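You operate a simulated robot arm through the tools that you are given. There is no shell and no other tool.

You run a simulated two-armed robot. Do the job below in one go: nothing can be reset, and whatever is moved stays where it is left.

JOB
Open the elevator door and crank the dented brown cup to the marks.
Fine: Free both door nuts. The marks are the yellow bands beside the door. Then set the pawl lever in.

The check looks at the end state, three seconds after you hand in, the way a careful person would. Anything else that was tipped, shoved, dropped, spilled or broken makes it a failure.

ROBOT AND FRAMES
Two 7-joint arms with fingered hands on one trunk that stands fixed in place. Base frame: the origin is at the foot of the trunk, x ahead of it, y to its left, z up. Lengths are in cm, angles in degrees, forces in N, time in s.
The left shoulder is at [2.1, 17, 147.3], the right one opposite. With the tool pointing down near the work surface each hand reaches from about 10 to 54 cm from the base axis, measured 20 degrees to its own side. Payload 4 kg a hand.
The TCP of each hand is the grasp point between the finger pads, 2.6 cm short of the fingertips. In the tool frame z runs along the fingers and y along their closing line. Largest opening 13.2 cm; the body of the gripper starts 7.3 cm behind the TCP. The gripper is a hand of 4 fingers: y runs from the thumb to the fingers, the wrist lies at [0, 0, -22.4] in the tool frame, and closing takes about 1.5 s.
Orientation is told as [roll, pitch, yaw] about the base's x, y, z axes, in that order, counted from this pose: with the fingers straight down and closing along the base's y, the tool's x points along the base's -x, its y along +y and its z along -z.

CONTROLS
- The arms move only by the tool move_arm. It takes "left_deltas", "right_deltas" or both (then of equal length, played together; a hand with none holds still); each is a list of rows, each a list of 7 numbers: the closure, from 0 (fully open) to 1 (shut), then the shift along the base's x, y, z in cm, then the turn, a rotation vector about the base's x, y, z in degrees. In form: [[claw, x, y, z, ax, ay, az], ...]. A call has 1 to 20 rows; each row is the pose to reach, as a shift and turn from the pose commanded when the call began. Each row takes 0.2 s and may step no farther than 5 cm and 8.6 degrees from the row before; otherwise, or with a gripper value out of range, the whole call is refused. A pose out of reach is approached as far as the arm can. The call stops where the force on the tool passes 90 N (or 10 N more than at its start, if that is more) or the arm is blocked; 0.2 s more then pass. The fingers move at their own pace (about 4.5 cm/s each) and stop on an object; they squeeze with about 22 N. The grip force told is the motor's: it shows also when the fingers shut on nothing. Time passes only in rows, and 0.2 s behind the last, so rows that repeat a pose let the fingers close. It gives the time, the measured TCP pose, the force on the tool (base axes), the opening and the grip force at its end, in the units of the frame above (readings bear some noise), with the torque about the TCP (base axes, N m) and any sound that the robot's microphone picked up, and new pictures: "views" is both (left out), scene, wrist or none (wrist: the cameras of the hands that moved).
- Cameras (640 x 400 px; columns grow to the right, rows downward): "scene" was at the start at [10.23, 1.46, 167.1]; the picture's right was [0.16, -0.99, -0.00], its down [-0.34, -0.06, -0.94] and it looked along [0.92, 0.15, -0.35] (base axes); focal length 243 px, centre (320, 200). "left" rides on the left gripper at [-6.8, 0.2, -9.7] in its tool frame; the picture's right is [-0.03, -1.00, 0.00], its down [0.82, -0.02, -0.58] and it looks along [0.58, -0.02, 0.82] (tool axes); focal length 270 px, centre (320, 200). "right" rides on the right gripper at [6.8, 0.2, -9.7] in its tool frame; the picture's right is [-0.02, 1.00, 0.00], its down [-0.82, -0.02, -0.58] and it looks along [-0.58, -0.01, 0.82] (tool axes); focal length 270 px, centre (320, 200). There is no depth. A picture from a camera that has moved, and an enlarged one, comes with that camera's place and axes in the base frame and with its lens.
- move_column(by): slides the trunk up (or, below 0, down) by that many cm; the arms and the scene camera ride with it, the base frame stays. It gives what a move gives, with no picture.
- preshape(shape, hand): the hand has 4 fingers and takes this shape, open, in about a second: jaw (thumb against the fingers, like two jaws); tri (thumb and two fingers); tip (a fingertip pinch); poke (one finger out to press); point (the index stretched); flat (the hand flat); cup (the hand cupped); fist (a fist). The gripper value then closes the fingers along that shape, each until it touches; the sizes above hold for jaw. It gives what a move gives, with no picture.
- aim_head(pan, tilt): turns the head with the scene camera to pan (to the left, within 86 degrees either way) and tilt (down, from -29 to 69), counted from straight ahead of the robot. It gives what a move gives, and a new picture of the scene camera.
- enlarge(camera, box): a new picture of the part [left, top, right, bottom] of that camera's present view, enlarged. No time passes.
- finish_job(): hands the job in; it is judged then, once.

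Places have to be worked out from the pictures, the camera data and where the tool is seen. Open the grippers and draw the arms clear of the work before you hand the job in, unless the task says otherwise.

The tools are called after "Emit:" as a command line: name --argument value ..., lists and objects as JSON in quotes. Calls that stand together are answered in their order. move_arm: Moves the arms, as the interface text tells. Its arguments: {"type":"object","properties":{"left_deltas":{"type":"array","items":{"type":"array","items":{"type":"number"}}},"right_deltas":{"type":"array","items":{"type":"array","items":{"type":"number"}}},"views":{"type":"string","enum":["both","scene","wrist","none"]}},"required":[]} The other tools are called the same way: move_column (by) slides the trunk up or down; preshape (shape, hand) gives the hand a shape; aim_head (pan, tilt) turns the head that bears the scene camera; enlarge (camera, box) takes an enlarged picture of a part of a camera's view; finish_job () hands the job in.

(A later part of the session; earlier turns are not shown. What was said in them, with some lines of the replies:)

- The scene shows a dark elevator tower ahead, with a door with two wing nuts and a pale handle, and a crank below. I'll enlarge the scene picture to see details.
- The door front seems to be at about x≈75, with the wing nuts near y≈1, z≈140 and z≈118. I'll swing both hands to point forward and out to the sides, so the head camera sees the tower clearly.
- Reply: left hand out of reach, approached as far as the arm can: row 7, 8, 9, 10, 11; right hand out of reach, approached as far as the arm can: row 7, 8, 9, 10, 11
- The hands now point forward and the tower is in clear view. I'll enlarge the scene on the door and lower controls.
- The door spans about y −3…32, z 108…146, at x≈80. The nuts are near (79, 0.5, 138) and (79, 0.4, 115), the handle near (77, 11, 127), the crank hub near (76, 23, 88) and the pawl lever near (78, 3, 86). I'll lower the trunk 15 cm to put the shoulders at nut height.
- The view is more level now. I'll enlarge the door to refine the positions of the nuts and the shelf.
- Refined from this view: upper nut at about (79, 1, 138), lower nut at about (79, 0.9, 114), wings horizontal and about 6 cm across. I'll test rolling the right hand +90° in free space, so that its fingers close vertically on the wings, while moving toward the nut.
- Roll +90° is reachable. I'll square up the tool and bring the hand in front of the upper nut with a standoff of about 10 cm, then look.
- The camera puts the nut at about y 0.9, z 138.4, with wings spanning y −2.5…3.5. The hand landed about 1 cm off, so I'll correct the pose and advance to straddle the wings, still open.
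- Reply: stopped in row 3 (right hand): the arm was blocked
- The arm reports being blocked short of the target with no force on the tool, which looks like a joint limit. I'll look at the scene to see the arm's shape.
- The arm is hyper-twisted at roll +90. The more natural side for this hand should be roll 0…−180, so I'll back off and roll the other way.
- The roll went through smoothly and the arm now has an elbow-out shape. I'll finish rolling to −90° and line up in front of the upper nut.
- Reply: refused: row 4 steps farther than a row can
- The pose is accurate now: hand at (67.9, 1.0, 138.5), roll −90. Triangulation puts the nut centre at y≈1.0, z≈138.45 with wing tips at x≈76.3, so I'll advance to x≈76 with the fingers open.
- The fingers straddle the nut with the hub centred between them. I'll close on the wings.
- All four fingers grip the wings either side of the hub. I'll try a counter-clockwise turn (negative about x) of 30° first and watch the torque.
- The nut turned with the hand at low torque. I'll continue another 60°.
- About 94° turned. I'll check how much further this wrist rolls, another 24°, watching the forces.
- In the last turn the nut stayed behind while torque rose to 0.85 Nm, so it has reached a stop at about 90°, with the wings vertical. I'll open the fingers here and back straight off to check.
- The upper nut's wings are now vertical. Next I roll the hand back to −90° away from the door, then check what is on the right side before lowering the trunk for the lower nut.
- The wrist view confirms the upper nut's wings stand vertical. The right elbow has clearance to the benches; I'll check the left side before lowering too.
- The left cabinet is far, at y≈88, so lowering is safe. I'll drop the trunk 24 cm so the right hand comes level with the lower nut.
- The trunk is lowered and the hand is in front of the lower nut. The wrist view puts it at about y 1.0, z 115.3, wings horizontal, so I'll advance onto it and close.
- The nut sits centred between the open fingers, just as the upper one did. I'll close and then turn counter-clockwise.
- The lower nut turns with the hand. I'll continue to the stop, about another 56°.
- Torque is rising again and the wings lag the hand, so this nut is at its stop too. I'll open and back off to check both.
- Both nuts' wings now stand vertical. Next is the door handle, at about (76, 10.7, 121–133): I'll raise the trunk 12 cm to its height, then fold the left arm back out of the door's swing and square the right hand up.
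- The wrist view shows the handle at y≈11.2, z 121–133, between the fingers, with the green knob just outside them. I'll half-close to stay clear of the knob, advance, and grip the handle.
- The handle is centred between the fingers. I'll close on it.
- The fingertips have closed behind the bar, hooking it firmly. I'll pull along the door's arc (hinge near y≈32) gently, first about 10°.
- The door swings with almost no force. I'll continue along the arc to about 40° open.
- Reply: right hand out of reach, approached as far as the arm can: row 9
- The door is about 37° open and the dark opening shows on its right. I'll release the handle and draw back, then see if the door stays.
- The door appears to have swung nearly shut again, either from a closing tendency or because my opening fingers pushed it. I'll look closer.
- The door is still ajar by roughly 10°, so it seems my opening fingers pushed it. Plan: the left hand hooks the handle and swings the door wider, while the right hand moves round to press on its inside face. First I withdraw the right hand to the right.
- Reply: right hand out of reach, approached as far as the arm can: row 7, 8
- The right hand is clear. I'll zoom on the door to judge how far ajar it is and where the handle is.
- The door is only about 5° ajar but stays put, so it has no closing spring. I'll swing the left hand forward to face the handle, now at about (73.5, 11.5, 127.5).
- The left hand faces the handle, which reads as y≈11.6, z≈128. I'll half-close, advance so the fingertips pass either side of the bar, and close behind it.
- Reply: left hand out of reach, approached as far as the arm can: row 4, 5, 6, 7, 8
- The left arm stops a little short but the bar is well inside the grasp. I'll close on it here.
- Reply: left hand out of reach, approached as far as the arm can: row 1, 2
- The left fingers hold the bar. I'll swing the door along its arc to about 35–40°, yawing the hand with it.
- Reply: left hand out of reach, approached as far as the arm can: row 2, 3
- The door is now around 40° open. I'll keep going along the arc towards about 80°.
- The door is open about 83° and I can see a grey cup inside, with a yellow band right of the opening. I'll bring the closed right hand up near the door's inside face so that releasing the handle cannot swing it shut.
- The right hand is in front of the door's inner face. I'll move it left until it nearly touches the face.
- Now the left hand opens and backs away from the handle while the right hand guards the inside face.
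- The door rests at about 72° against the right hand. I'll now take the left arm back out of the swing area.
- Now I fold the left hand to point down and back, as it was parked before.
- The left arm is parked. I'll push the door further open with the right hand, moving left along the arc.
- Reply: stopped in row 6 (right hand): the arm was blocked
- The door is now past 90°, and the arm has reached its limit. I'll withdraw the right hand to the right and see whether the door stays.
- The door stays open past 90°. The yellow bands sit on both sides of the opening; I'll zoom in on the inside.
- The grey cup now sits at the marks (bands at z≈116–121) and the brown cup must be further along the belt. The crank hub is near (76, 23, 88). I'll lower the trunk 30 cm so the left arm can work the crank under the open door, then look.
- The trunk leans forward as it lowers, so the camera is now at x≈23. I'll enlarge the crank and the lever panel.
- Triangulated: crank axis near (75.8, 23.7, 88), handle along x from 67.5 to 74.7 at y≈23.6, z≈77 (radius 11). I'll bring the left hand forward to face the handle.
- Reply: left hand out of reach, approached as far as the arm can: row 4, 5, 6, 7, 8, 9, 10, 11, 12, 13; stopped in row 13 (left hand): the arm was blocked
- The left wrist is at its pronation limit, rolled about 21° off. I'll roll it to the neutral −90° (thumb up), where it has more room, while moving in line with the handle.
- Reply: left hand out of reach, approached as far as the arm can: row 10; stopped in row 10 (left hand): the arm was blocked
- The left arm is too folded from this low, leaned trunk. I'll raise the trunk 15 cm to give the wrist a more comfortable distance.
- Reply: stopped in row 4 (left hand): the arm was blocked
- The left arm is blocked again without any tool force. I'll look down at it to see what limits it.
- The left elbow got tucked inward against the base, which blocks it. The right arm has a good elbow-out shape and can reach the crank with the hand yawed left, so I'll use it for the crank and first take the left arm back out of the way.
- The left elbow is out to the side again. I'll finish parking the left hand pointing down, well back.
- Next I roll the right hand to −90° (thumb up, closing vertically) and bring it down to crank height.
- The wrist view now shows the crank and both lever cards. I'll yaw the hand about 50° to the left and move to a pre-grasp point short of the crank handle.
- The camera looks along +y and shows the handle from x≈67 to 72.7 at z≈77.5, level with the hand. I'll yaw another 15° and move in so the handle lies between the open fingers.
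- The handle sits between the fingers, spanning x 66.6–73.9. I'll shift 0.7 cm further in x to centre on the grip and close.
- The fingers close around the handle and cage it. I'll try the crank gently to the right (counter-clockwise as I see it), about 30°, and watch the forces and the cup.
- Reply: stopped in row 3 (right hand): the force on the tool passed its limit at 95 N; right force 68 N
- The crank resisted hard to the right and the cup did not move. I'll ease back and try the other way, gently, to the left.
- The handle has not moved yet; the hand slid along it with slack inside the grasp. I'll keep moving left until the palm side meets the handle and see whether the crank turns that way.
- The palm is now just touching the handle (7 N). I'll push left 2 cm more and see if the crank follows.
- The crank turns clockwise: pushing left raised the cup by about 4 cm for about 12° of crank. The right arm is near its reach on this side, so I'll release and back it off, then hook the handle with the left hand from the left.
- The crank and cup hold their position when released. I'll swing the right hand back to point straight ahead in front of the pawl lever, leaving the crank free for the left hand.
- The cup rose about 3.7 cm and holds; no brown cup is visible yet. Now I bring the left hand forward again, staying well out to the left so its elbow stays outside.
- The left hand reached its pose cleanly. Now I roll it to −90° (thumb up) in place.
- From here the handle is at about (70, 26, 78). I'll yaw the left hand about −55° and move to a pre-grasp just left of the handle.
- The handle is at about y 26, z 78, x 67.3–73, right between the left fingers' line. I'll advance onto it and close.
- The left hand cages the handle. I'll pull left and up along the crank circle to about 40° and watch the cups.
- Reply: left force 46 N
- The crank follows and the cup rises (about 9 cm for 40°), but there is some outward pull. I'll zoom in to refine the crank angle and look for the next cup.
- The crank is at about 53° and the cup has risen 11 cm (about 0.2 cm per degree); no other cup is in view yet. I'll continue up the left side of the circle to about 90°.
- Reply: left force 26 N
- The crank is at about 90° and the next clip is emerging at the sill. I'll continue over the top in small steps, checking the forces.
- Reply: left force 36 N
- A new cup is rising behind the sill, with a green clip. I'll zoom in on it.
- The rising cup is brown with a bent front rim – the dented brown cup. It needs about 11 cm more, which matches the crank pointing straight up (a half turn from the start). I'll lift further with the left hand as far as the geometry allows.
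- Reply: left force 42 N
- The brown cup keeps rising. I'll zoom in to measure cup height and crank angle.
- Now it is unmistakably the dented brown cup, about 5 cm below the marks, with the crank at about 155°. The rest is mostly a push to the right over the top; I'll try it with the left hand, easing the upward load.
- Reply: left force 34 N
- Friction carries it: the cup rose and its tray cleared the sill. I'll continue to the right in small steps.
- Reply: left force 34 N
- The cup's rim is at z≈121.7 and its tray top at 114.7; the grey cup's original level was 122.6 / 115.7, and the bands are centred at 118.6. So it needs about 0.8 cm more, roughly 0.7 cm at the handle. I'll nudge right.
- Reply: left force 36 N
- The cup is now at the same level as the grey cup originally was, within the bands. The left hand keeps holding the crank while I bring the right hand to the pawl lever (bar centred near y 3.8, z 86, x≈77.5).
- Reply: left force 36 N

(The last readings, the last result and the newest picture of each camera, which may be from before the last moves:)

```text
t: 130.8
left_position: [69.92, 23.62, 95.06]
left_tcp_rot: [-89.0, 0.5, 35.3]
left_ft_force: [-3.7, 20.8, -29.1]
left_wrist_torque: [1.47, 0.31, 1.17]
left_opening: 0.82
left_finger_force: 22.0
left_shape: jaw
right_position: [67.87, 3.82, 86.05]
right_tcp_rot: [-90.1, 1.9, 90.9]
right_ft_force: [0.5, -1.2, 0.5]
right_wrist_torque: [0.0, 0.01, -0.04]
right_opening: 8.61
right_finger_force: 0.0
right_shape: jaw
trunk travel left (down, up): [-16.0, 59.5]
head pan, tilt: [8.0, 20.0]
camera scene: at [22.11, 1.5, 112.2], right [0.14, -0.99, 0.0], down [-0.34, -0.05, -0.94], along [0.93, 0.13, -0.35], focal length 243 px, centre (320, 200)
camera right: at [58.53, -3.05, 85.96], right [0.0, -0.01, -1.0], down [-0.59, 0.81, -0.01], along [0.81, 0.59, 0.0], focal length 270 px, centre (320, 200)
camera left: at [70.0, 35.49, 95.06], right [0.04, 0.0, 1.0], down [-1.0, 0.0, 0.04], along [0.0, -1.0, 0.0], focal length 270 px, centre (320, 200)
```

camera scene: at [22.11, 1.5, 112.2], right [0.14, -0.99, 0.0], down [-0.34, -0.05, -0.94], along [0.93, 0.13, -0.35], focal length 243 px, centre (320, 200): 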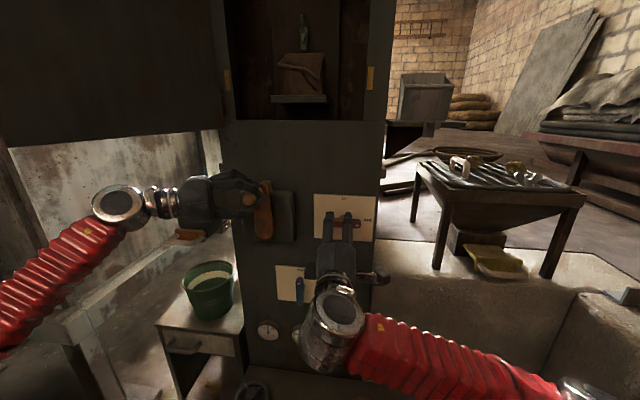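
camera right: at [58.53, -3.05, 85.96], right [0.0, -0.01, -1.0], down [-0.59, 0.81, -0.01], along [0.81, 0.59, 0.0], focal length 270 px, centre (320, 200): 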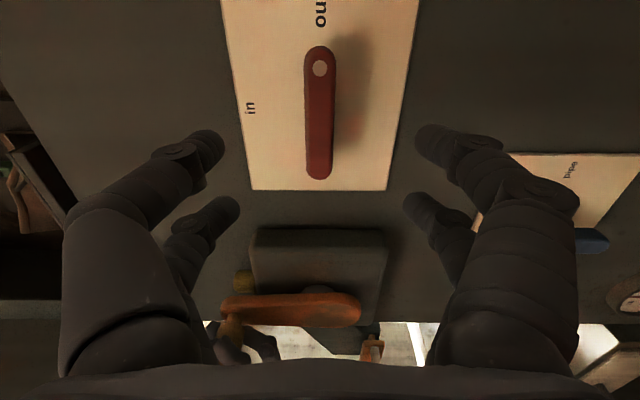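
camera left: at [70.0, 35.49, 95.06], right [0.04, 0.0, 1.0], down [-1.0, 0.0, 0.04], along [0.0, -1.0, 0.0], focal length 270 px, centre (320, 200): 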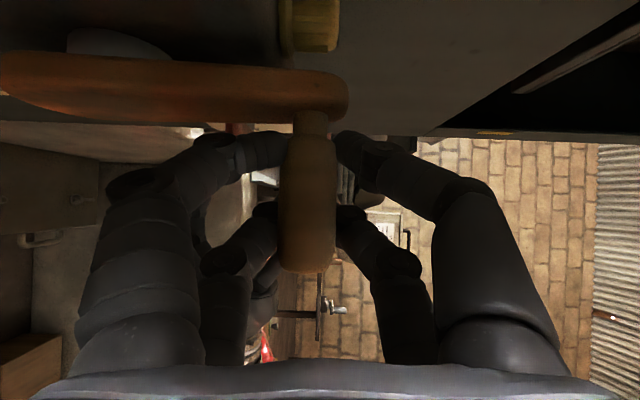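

The bar is centred on the hand (y≈3.8, z≈86), with its dot end toward "out". I'll advance to straddle it and close.

Emit:
move_arm --left_deltas '[[1, 0, 0, 0, 0, 0, 0], [1, 0, 0, 0, 0, 0, 0], [1, 0, 0, 0, 0, 0, 0], [1, 0, 0, 0, 0, 0, 0], [1, 0, 0, 0, 0, 0, 0], [1, 0, 0, 0, 0, 0, 0], [1, 0, 0, 0, 0, 0, 0], [1, 0, 0, 0, 0, 0, 0], [1, 0, 0, 0, 0, 0, 0], [1, 0, 0, 0, 0, 0, 0]]' --right_deltas '[[0.35, 3, 0, 0, 0, 0, 0], [0.35, 6, 0, 0, 0, 0, 0], [0.35, 8.2, 0, 0, 0, 0, 0], [0.35, 8.2, 0, 0, 0, 0, 0], [1, 8.2, 0, 0, 0, 0, 0], [1, 8.2, 0, 0, 0, 0, 0], [1, 8.2, 0, 0, 0, 0, 0], [1, 8.2, 0, 0, 0, 0, 0], [1, 8.2, 0, 0, 0, 0, 0], [1, 8.2, 0, 0, 0, 0, 0]]' --views "both"

```text
t: 133.0
left_position: [69.94, 23.49, 95.08]
left_tcp_rot: [-89.0, 0.6, 35.2]
left_ft_force: [-4.1, 19.1, -29.0]
left_wrist_torque: [1.5, 0.29, 1.17]
left_opening: 0.82
left_finger_force: 21.8
left_shape: jaw
right_position: [76.17, 3.77, 85.87]
right_tcp_rot: [-90.1, 2.0, 90.9]
right_ft_force: [4.0, 0.9, 0.4]
right_wrist_torque: [0.0, 0.0, 0.0]
right_opening: 1.46
right_finger_force: 22.4
right_shape: jaw
trunk travel left (down, up): [-16.0, 59.5]
head pan, tilt: [8.0, 20.0]
camera scene: at [22.14, 1.49, 112.2], right [0.14, -0.99, 0.0], down [-0.34, -0.05, -0.94], along [0.93, 0.13, -0.35], focal length 243 px, centre (320, 200)
camera right: at [66.68, -3.15, 85.9], right [0.0, -0.01, -1.0], down [-0.59, 0.81, -0.01], along [0.81, 0.59, 0.0], focal length 270 px, centre (320, 200)
camera left: at [70.01, 35.45, 95.06], right [0.04, 0.0, 1.0], down [-1.0, 0.0, 0.04], along [0.0, -1.0, 0.0], focal length 270 px, centre (320, 200)
```

scene: 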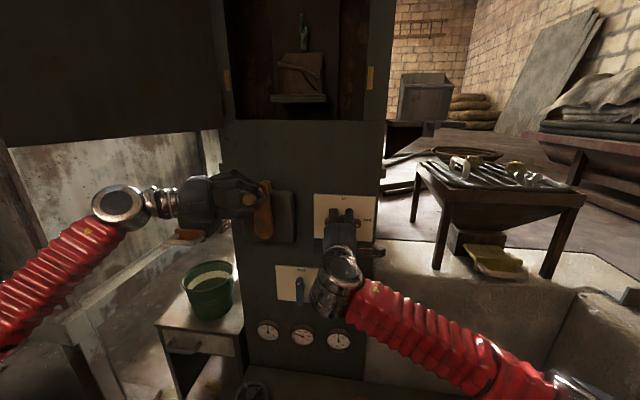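
right: 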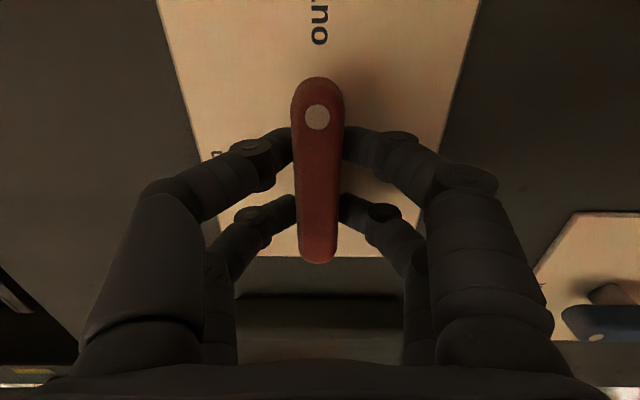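
left: 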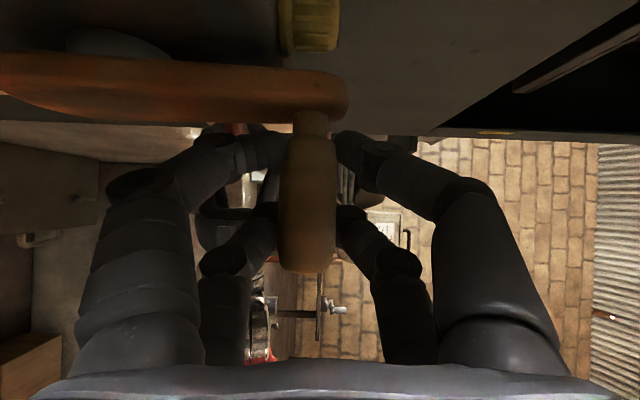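

The pawl bar is gripped. I'll turn it counter-clockwise, first 32°, watching the torque, with the left hand holding still.

Emit:
move_arm --left_deltas '[[1, 0, 0, 0, 0, 0, 0], [1, 0, 0, 0, 0, 0, 0], [1, 0, 0, 0, 0, 0, 0], [1, 0, 0, 0, 0, 0, 0]]' --right_deltas '[[1, 0, 0, 0, -8, 0, 0], [1, 0, 0, 0, -16, 0, 0], [1, 0, 0, 0, -24, 0, 0], [1, 0, 0, 0, -32, 0, 0]]' --views "both"

```text
t: 134.0
left_position: [69.97, 23.49, 95.17]
left_tcp_rot: [-89.0, 0.5, 35.2]
left_ft_force: [-5.0, 18.9, -29.2]
left_wrist_torque: [1.48, 0.34, 1.16]
left_opening: 0.83
left_finger_force: 22.6
left_shape: jaw
right_position: [76.11, 3.74, 85.84]
right_tcp_rot: [-89.5, 34.1, 91.2]
right_ft_force: [7.1, -3.3, -1.8]
right_wrist_torque: [0.04, -0.03, -0.05]
right_opening: 1.46
right_finger_force: 22.4
right_shape: jaw
trunk travel left (down, up): [-16.0, 59.5]
head pan, tilt: [8.0, 20.0]
camera scene: at [22.17, 1.46, 112.19], right [0.14, -0.99, 0.0], down [-0.34, -0.05, -0.94], along [0.93, 0.13, -0.35], focal length 243 px, centre (320, 200)
camera right: at [66.68, -2.14, 89.54], right [0.0, -0.54, -0.84], down [-0.59, 0.68, -0.44], along [0.81, 0.5, -0.32], focal length 270 px, centre (320, 200)
camera left: at [70.02, 35.43, 95.06], right [0.04, 0.0, 1.0], down [-1.0, 0.0, 0.04], along [0.0, -1.0, 0.0], focal length 270 px, centre (320, 200)
```

scene: 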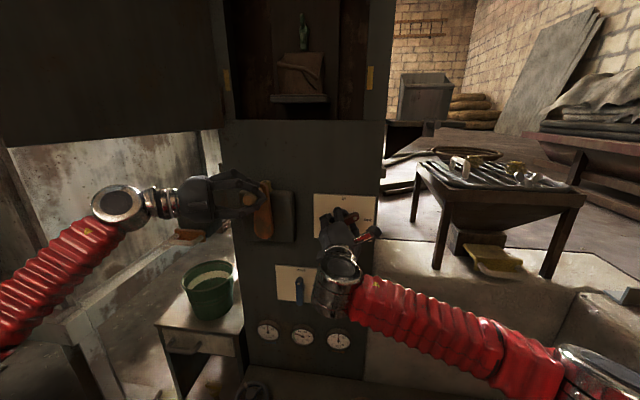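
right: 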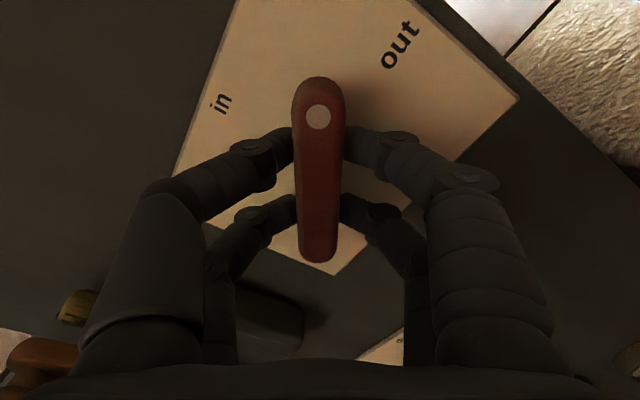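
left: 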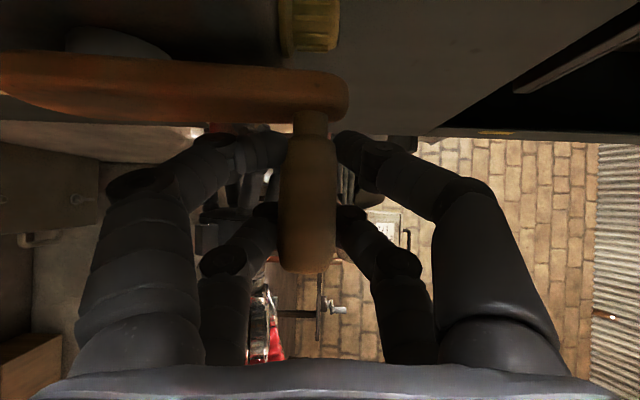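

The lever turns with the hand easily. I'll continue to "in", another 60°.

Emit:
move_arm --left_deltas '[[1, 0, 0, 0, 0, 0, 0], [1, 0, 0, 0, 0, 0, 0], [1, 0, 0, 0, 0, 0, 0], [1, 0, 0, 0, 0, 0, 0], [1, 0, 0, 0, 0, 0, 0], [1, 0, 0, 0, 0, 0, 0], [1, 0, 0, 0, 0, 0, 0], [1, 0, 0, 0, 0, 0, 0]]' --right_deltas '[[1, 0, 0, 0, -8, 0, 0], [1, 0, 0, 0, -16, 0, 0], [1, 0, 0, 0, -24, 0, 0], [1, 0, 0, 0, -32, 0, 0], [1, 0, 0, 0, -40, 0, 0], [1, 0, 0, 0, -48, 0, 0], [1, 0, 0, 0, -56, 0, 0], [1, 0, 0, 0, -61, 0, 0]]' --views "both"

```text
t: 135.8
left_position: [70.0, 23.53, 95.14]
left_tcp_rot: [-88.9, 0.3, 35.3]
left_ft_force: [-7.3, 22.2, -28.9]
left_wrist_torque: [1.49, 0.33, 1.15]
left_opening: 0.84
left_finger_force: 21.9
left_shape: jaw
right_position: [76.1, 3.74, 85.8]
right_tcp_rot: [76.6, 84.9, -103.2]
right_ft_force: [5.1, -13.5, -5.4]
right_wrist_torque: [0.43, 0.03, -0.37]
right_opening: 1.29
right_finger_force: 22.0
right_shape: jaw
trunk travel left (down, up): [-16.0, 59.5]
head pan, tilt: [8.0, 20.0]
camera scene: at [22.17, 1.39, 112.19], right [0.14, -0.99, 0.0], down [-0.34, -0.05, -0.94], along [0.93, 0.13, -0.35], focal length 243 px, centre (320, 200)
camera right: at [66.71, 4.13, 92.79], right [0.0, -1.0, 0.06], down [-0.59, -0.05, -0.8], along [0.8, -0.03, -0.59], focal length 270 px, centre (320, 200)
camera left: at [70.03, 35.37, 95.07], right [0.04, 0.0, 1.0], down [-1.0, 0.0, 0.04], along [0.0, -1.0, 0.0], focal length 270 px, centre (320, 200)
```

scene: 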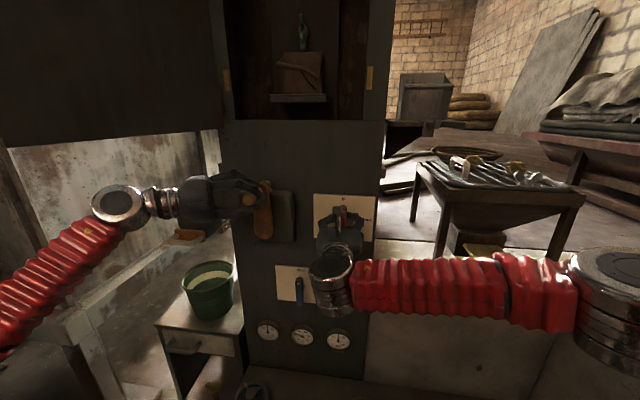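
right: 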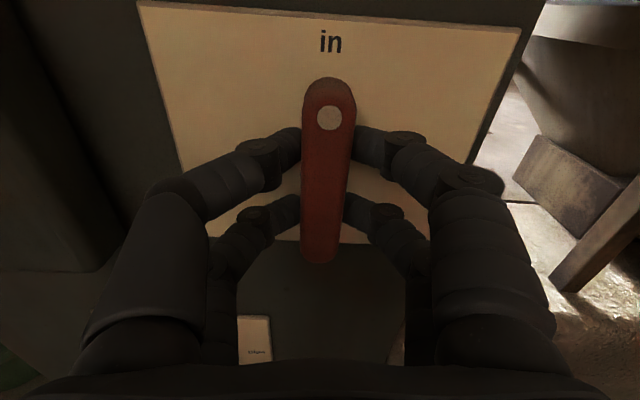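
left: 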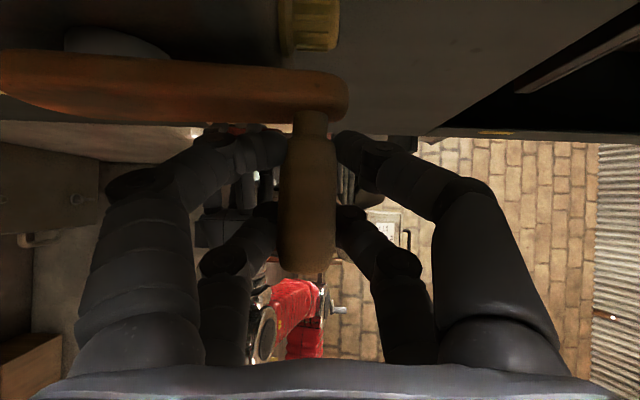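

The lever now points to "in" and is against its stop. I'll release it with the right hand and back straight out.

Emit:
move_arm --left_deltas '[[1, 0, 0, 0, 0, 0, 0], [1, 0, 0, 0, 0, 0, 0], [1, 0, 0, 0, 0, 0, 0], [1, 0, 0, 0, 0, 0, 0], [1, 0, 0, 0, 0, 0, 0], [1, 0, 0, 0, 0, 0, 0], [1, 0, 0, 0, 0, 0, 0], [1, 0, 0, 0, 0, 0, 0], [1, 0, 0, 0, 0, 0, 0], [1, 0, 0, 0, 0, 0, 0]]' --right_deltas '[[0, 0, 0, 0, 0, 0, 0], [0, 0, 0, 0, 0, 0, 0], [0, 0, 0, 0, 0, 0, 0], [0, 0, 0, 0, 0, 0, 0], [0, 0, 0, 0, 0, 0, 0], [0, 0, 0, 0, 0, 0, 0], [0, 0, 0, 0, 0, 0, 0], [0, -3, 0, 0, 0, 0, 0], [0, -6, 0, 0, 0, 0, 0], [0, -9, 0, 0, 0, 0, 0]]' --views "both"

Emit:
enlarge --camera "scene" --box '[220, 30, 380, 130]'

```text
t: 138.0
left_position: [69.93, 23.5, 95.05]
left_tcp_rot: [-88.9, 0.5, 35.2]
left_ft_force: [-0.6, 14.8, -28.2]
left_wrist_torque: [1.34, 0.26, 1.15]
left_opening: 0.82
left_finger_force: 21.9
left_shape: jaw
right_position: [67.11, 3.7, 85.8]
right_tcp_rot: [77.7, 85.0, -101.9]
right_ft_force: [0.3, 0.0, -0.7]
right_wrist_torque: [-0.02, 0.02, -0.02]
right_opening: 13.2
right_finger_force: 0.2
right_shape: jaw
trunk travel left (down, up): [-16.0, 59.5]
head pan, tilt: [8.0, 20.0]
camera scene: at [22.14, 1.44, 112.2], right [0.14, -0.99, 0.0], down [-0.34, -0.05, -0.94], along [0.93, 0.13, -0.35], focal length 243 px, centre (320, 200)
camera right: at [57.74, 4.12, 92.72], right [0.01, -1.0, 0.06], down [-0.59, -0.05, -0.8], along [0.81, -0.03, -0.59], focal length 270 px, centre (320, 200)
camera left: at [70.0, 35.4, 95.08], right [0.04, 0.0, 1.0], down [-1.0, 0.0, 0.04], along [0.0, -1.0, 0.0], focal length 270 px, centre (320, 200)
```

scene: 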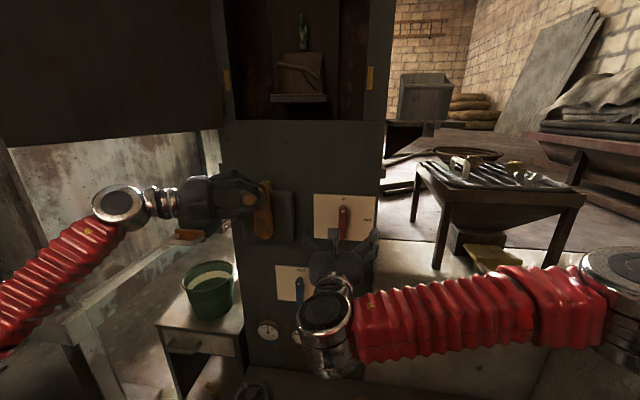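
right: 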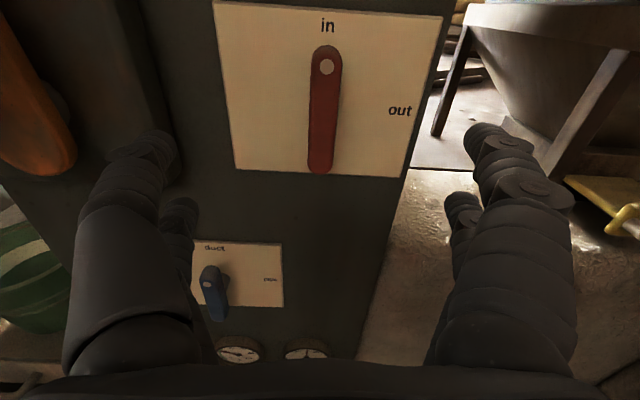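
left: 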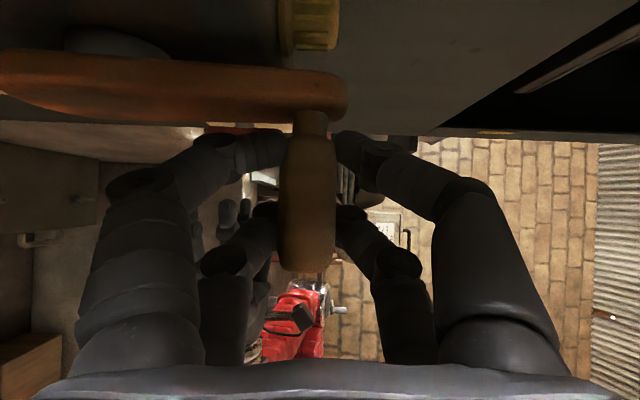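

```text
4.00 times, centred on (300, 80) of scene
camera zoom: at [22.14, 1.44, 112.2], right [0.14, -0.99, 0.0], down [-0.34, -0.05, -0.94], along [0.93, 0.13, -0.35], focal length 971 px, centre (400, 680)
```

zoom: 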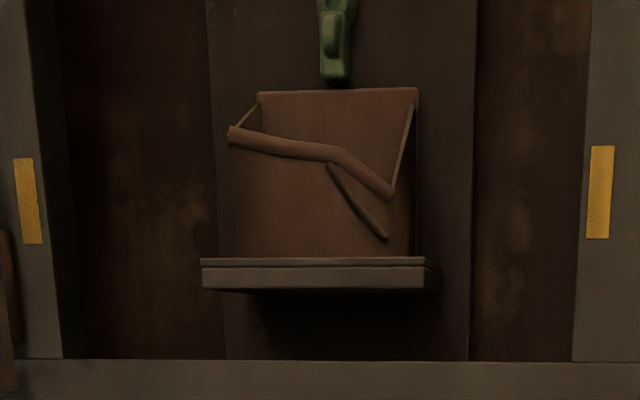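

The pawl points to "in", and the cup sits level with the bands (just about 0.3 cm higher than a moment ago). I'll now open the left hand and back it off the crank handle along its own axis.

Emit:
move_arm --left_deltas '[[0, 0, 0, 0, 0, 0, 0], [0, 0, 0, 0, 0, 0, 0], [0, 0, 0, 0, 0, 0, 0], [0, 0, 0, 0, 0, 0, 0], [0, 0, 0, 0, 0, 0, 0], [0, 0, 0, 0, 0, 0, 0], [0, 0, 0, 0, 0, 0, 0], [0, -1.4, 2, 0, 0, 0, 0], [0, -2.8, 4, 0, 0, 0, 0], [0, -4.2, 6, 0, 0, 0, 0], [0, -5.7, 8.2, 0, 0, 0, 0], [0, -7.1, 10.2, -1, 0, 0, 0]]' --views "both"

Emit:
enlarge --camera "scene" --box '[220, 30, 380, 130]'

Emit:
enlarge --camera "scene" --box '[160, 150, 400, 310]'

```text
t: 140.6
left_position: [62.35, 33.43, 94.29]
left_tcp_rot: [-89.0, 0.3, 35.1]
left_ft_force: [0.5, -0.4, -0.5]
left_wrist_torque: [0.02, 0.01, 0.01]
left_opening: 13.19
left_finger_force: 0.1
left_shape: jaw
right_position: [66.96, 3.39, 85.85]
right_tcp_rot: [78.9, 85.2, -100.8]
right_ft_force: [0.5, -0.5, 0.3]
right_wrist_torque: [0.02, 0.0, 0.02]
right_opening: 13.2
right_finger_force: 0.0
right_shape: jaw
trunk travel left (down, up): [-16.0, 59.5]
head pan, tilt: [8.0, 20.0]
camera scene: at [21.85, 1.23, 112.27], right [0.14, -0.99, 0.0], down [-0.34, -0.05, -0.94], along [0.93, 0.13, -0.34], focal length 243 px, centre (320, 200)
camera left: at [62.48, 45.34, 94.29], right [0.03, 0.0, 1.0], down [-1.0, 0.0, 0.03], along [0.0, -1.0, 0.01], focal length 270 px, centre (320, 200)
```

scene: 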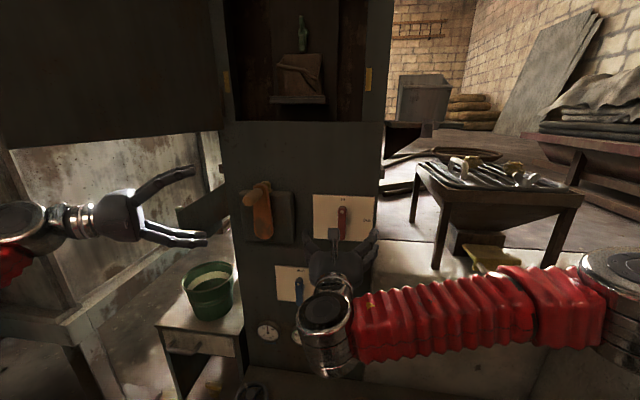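
left: 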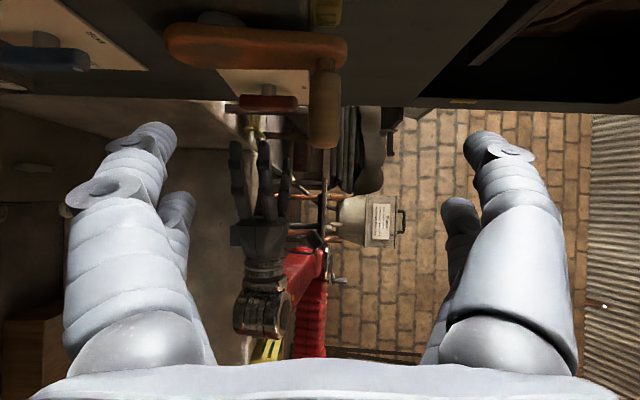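

```text
4.00 times, centred on (300, 80) of scene
camera zoom: at [21.85, 1.23, 112.27], right [0.14, -0.99, 0.0], down [-0.34, -0.05, -0.94], along [0.93, 0.13, -0.34], focal length 971 px, centre (400, 680)
```

zoom: 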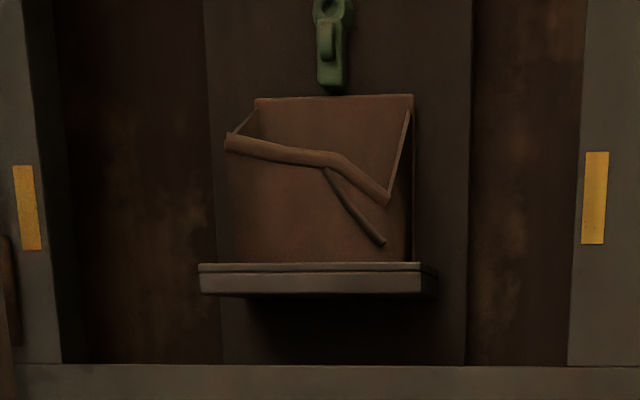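

```text
2.50 times, centred on (280, 230) of scene
camera zoom: at [21.85, 1.23, 112.27], right [0.14, -0.99, 0.0], down [-0.34, -0.05, -0.94], along [0.93, 0.13, -0.34], focal length 607 px, centre (420, 125)
```

zoom: 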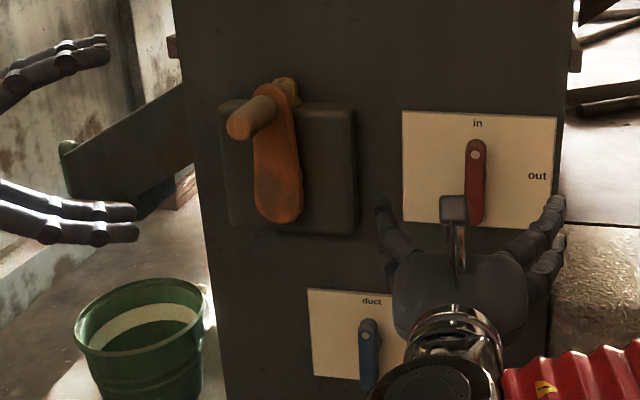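

The crank holds after release, the pawl points to "in", and the cup stays with the bands. Next I draw the left hand back from under the door (keeping low), and the right hand back from the panel.

Emit:
move_arm --left_deltas '[[0, -1, 2, -2, 0, 0, 7.5], [0, -2, 4.5, -4, 0, 0, 15], [0, -3, 7, -6, 0, 0, 22.5], [0, -4, 9.5, -8, 0, 0, 30], [0, -5, 12, -10, 0, 0, 37.5], [0, -6, 14, -12, 0, 0, 45], [0, -7, 16, -14, 0, 0, 52.5], [0, -7.5, 17, -15, 0, 0, 55]]' --right_deltas '[[0, -2, -1, 0, 0, 0, 0], [0, -4, -2, 0, 0, 0, 0], [0, -6, -4, 0, 0, 0, 0], [0, -8, -6, 0, 0, 0, 0], [0, -10, -8, 0, 0, 0, 0], [0, -12, -10, 0, 0, 0, 0], [0, -13, -12, 0, 0, 0, 0], [0, -13, -14, 0, 0, 0, 0]]' --views "scene"

```text
t: 142.4
left_position: [55.03, 50.42, 79.41]
left_tcp_rot: [-89.3, 0.1, 90.2]
left_ft_force: [-0.5, 0.5, -0.7]
left_wrist_torque: [-0.01, 0.0, 0.02]
left_opening: 13.23
left_finger_force: 0.1
left_shape: jaw
right_position: [54.8, -9.96, 85.86]
right_tcp_rot: [79.2, 85.2, -100.5]
right_ft_force: [0.5, 0.3, 0.1]
right_wrist_torque: [0.0, 0.0, 0.01]
right_opening: 13.18
right_finger_force: 0.0
right_shape: jaw
right hand out of reach, approached as far as the arm can: row 8
trunk travel left (down, up): [-16.0, 59.5]
head pan, tilt: [8.0, 20.0]
camera scene: at [21.82, 1.23, 112.28], right [0.14, -0.99, 0.0], down [-0.34, -0.05, -0.94], along [0.93, 0.13, -0.34], focal length 243 px, centre (320, 200)
```

scene: 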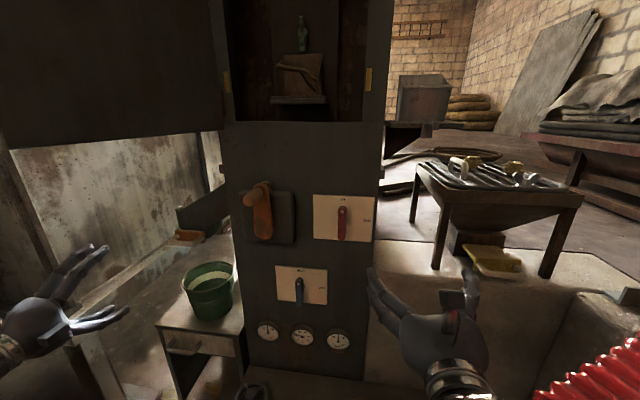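

Both hands are clear of the tower. I'll roll the left hand back level, then park it pointing down, away from the door's swing.

Emit:
move_arm --left_deltas '[[0, 0, 0, 0, 8.2, 0, 0], [0, 0, 0, 0, 16.4, 0, 0], [0, 0, 0, 0, 24.6, 0, 0], [0, 0, 0, 0, 32.8, 0, 0], [0, 0, 0, 0, 41, 0, 0], [0, 0, 0, 0, 49.2, 0, 0], [0, 0, 0, 0, 57.4, 0, 0], [0, 0, 0, 0, 65.6, 0, 0], [0, 0, 0, 0, 73.8, 0, 0], [0, 0, 0, 0, 82, 0, 0], [0, 0, 0, 0, 90, 0, 0]]' --views "none"

Emit:
move_arm --left_deltas '[[0, -2, 0, 0, 0, 7.5, 0], [0, -4, 0, 0, 0, 15, 0], [0, -6, 0, 0, 0, 22.5, 0], [0, -8, 0, -0.5, 0, 30, 0], [0, -10, 0, -1, 0, 37.5, 0], [0, -12, 0, -1.5, 0, 45, 0], [0, -14, 0, -2, 0, 52.5, 0], [0, -16, 0, -2.5, 0, 60, 0], [0, -18, 0, -3, 0, 67.5, 0], [0, -20, 0, -3.5, 0, 75, 0], [0, -22, 0, -4, 0, 82, 0]]' --views "scene"

```text
t: 144.8
left_position: [55.02, 50.48, 79.46]
left_tcp_rot: [-125.2, -89.9, 125.9]
left_ft_force: [0.0, 0.0, -1.2]
left_wrist_torque: [-0.01, -0.04, 0.02]
left_opening: 13.21
left_finger_force: 0.0
left_shape: jaw
right_position: [54.79, -9.82, 85.86]
right_tcp_rot: [79.1, 85.2, -100.6]
right_ft_force: [0.1, 0.6, -0.3]
right_wrist_torque: [0.0, -0.02, 0.03]
right_opening: 13.19
right_finger_force: 0.0
right_shape: jaw
trunk travel left (down, up): [-16.0, 59.5]
head pan, tilt: [8.0, 20.0]
```

```text
t: 147.2
left_position: [32.77, 50.61, 75.49]
left_tcp_rot: [0.8, -7.9, 0.3]
left_ft_force: [0.5, 0.0, 0.6]
left_wrist_torque: [0.02, 0.01, -0.01]
left_opening: 13.2
left_finger_force: 0.0
left_shape: jaw
right_position: [54.81, -9.81, 85.89]
right_tcp_rot: [79.2, 85.1, -100.7]
right_ft_force: [0.6, -0.2, -0.2]
right_wrist_torque: [-0.01, -0.02, -0.02]
right_opening: 13.21
right_finger_force: 0.0
right_shape: jaw
trunk travel left (down, up): [-16.0, 59.5]
head pan, tilt: [8.0, 20.0]
camera scene: at [21.82, 1.24, 112.28], right [0.14, -0.99, 0.0], down [-0.34, -0.05, -0.94], along [0.93, 0.13, -0.34], focal length 243 px, centre (320, 200)
```

scene: 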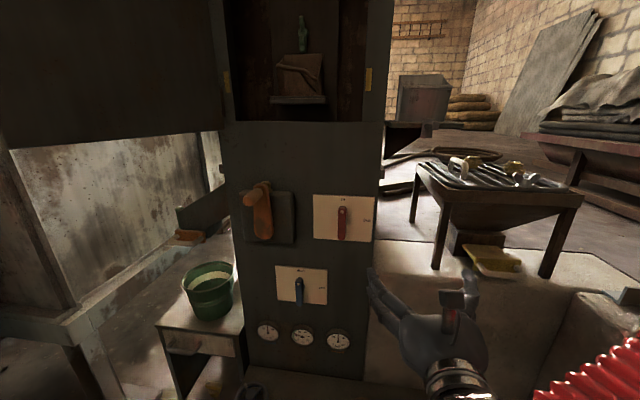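

Both arms are parked clear. To check the level at eye height, I'll raise the trunk about 5 cm and level the head so the camera sits at the height of the bands.

Emit:
move_column --by 5

Emit:
aim_head --pan 12 --tilt 5

Emit:
enlarge --camera "scene" --box '[240, 130, 400, 250]'

```text
t: 148.2
left_position: [33.02, 50.41, 80.41]
left_tcp_rot: [0.8, -8.0, 0.2]
left_ft_force: [-0.4, 0.5, 0.0]
left_wrist_torque: [0.0, 0.0, 0.03]
left_opening: 13.18
left_finger_force: 0.1
left_shape: jaw
right_position: [54.83, -9.75, 90.8]
right_tcp_rot: [78.4, 85.1, -101.3]
right_ft_force: [0.4, -1.0, 0.2]
right_wrist_torque: [0.03, 0.0, 0.01]
right_opening: 13.17
right_finger_force: 0.1
right_shape: jaw
trunk travel left (down, up): [-21.0, 54.5]
head pan, tilt: [8.0, 20.0]
```

```text
t: 148.9
left_position: [33.02, 50.42, 80.47]
left_tcp_rot: [0.8, -8.2, 0.1]
left_ft_force: [0.3, 0.5, -0.4]
left_wrist_torque: [-0.03, 0.0, -0.04]
left_opening: 13.18
left_finger_force: 0.1
left_shape: jaw
right_position: [54.77, -9.78, 90.95]
right_tcp_rot: [79.1, 85.2, -100.7]
right_ft_force: [0.3, -0.4, 0.2]
right_wrist_torque: [0.03, 0.01, -0.02]
right_opening: 13.17
right_finger_force: 0.0
right_shape: jaw
trunk travel left (down, up): [-21.0, 54.5]
head pan, tilt: [12.0, 5.0]
camera scene: at [19.21, 1.85, 119.99], right [0.21, -0.98, 0.0], down [-0.09, -0.02, -1.0], along [0.97, 0.21, -0.09], focal length 243 px, centre (320, 200)
```

scene: 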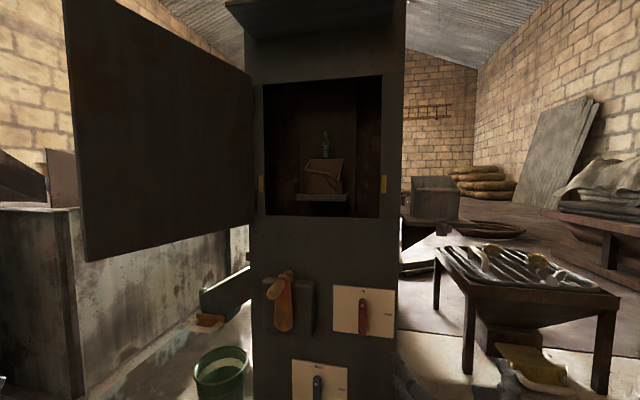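

```text
3.33 times, centred on (320, 190) of scene
camera zoom: at [19.21, 1.85, 119.99], right [0.21, -0.98, 0.0], down [-0.09, -0.02, -1.0], along [0.97, 0.21, -0.09], focal length 809 px, centre (320, 233)
```

zoom: 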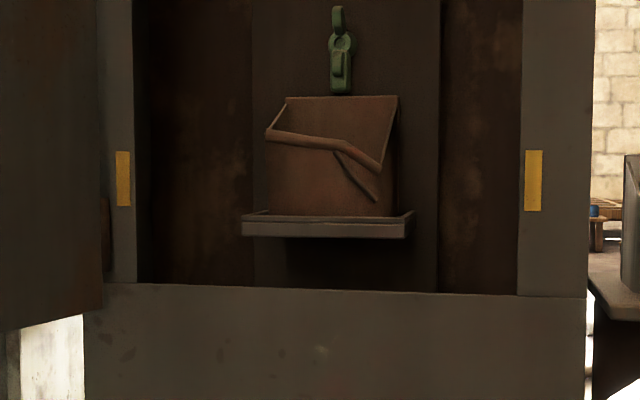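

At eye height the cup's front spans just above to just below the bands, about 0.5 cm above centre – level with the marks. I'll zoom on the crank and lever to confirm their state too.

Emit:
enlarge --camera "scene" --box '[240, 250, 400, 350]'

Emit:
enlarge --camera "scene" --box '[280, 120, 370, 220]'

```text
4.00 times, centred on (320, 300) of scene
camera zoom: at [19.21, 1.85, 119.99], right [0.21, -0.98, 0.0], down [-0.09, -0.02, -1.0], along [0.97, 0.21, -0.09], focal length 971 px, centre (320, -200)
```

zoom: 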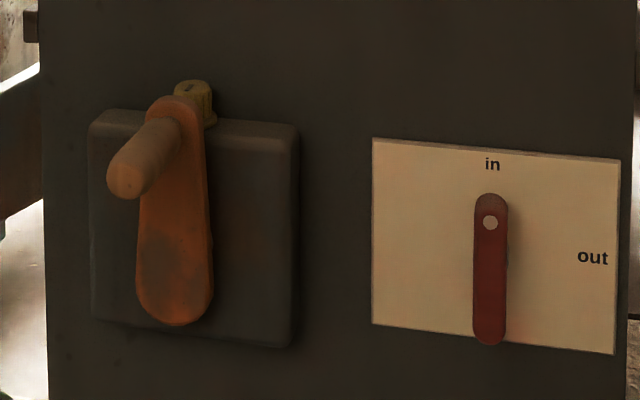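

```text
4.00 times, centred on (325, 170) of scene
camera zoom: at [19.21, 1.85, 119.99], right [0.21, -0.98, 0.0], down [-0.09, -0.02, -1.0], along [0.97, 0.21, -0.09], focal length 971 px, centre (300, 320)
```

zoom: 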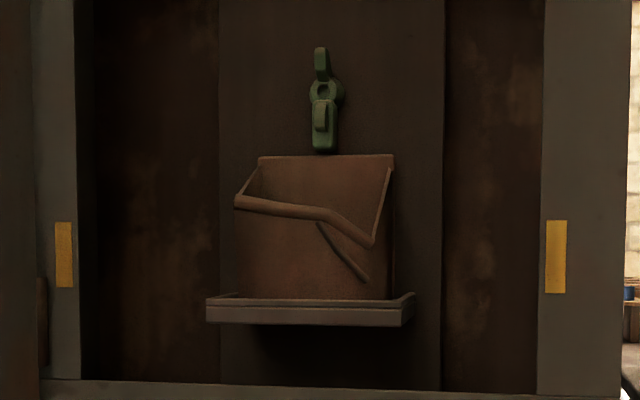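

The crank stands upright, the pawl's dot points to "in", and the dented brown cup is between the bands. I'll check that nothing on the right side or the shelf was disturbed.

Emit:
aim_head --pan -50 --tilt 40

Emit:
aim_head --pan 12 --tilt -10

```text
t: 150.2
left_position: [32.98, 50.39, 80.49]
left_tcp_rot: [0.8, -8.0, 0.2]
left_ft_force: [-0.3, 0.9, 0.8]
left_wrist_torque: [0.01, -0.01, -0.01]
left_opening: 13.18
left_finger_force: 0.1
left_shape: jaw
right_position: [54.7, -9.77, 90.81]
right_tcp_rot: [79.2, 85.1, -100.6]
right_ft_force: [0.8, 0.2, 0.3]
right_wrist_torque: [0.0, 0.0, 0.01]
right_opening: 13.2
right_finger_force: 0.1
right_shape: jaw
trunk travel left (down, up): [-21.0, 54.5]
head pan, tilt: [-50.0, 40.0]
camera scene: at [15.69, -6.57, 114.43], right [-0.77, -0.64, 0.0], down [-0.41, 0.49, -0.77], along [0.49, -0.59, -0.64], focal length 243 px, centre (320, 200)
```

scene: 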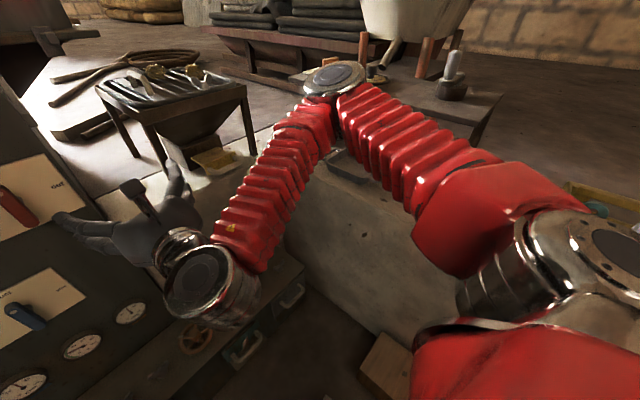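

```text
t: 151.6
left_position: [32.97, 50.54, 80.46]
left_tcp_rot: [0.8, -8.2, 0.2]
left_ft_force: [1.1, -0.6, 0.1]
left_wrist_torque: [-0.04, -0.03, 0.0]
left_opening: 13.18
left_finger_force: 0.1
left_shape: jaw
right_position: [54.88, -9.83, 90.87]
right_tcp_rot: [79.0, 85.2, -100.6]
right_ft_force: [0.4, 0.4, 1.1]
right_wrist_torque: [-0.01, -0.02, -0.02]
right_opening: 13.2
right_finger_force: 0.1
right_shape: jaw
trunk travel left (down, up): [-21.0, 54.5]
head pan, tilt: [12.0, -10.0]
camera scene: at [18.47, 1.69, 122.31], right [0.21, -0.98, 0.0], down [0.17, 0.04, -0.99], along [0.96, 0.2, 0.17], focal length 243 px, centre (320, 200)
```

scene: 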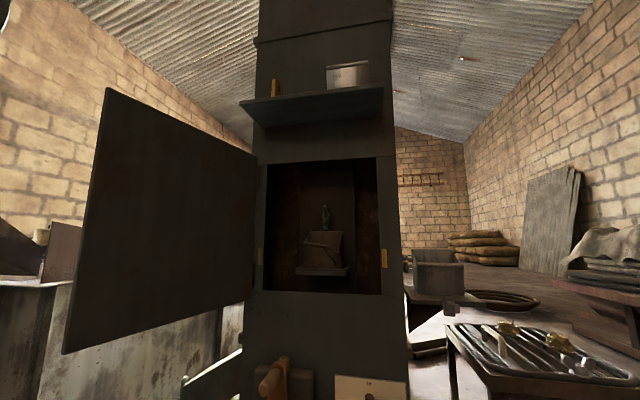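

Everything else stands as before: shelf items, blue lever, bucket, table and bench are untouched. The door is open, both nuts are turned free, the dented brown cup is level with the bands, the pawl is in, and both hands are open and clear, so I hand the job in.

Emit:
finish_job

```text
The job is handed in.
```

The job is handed in. The elevator door is open, the dented brown cup is at the marks, and the pawl lever is set in. I haven't been told the result of the check.

- **Door nuts:** both were turned counter-clockwise about 90°, to where they stopped turning, and the door then swung open freely. I didn't look at them again at the very end.
- **Door:** it stands a little past 90° open and stayed there on its own.
- **Cup:** the middle of its front is about 0.5 cm above the centre of the yellow bands, measured at eye height. It is about 0.3 cm higher than the grey cup stood at the start, because it crept up slightly while I was setting the pawl.
- **Pawl lever:** it points to "in", and the crank held when I let go.
- **Surroundings:** the shelf items, blue lever, bucket, table and bench looked undisturbed when I checked.

Both hands are open and drawn back from the tower.
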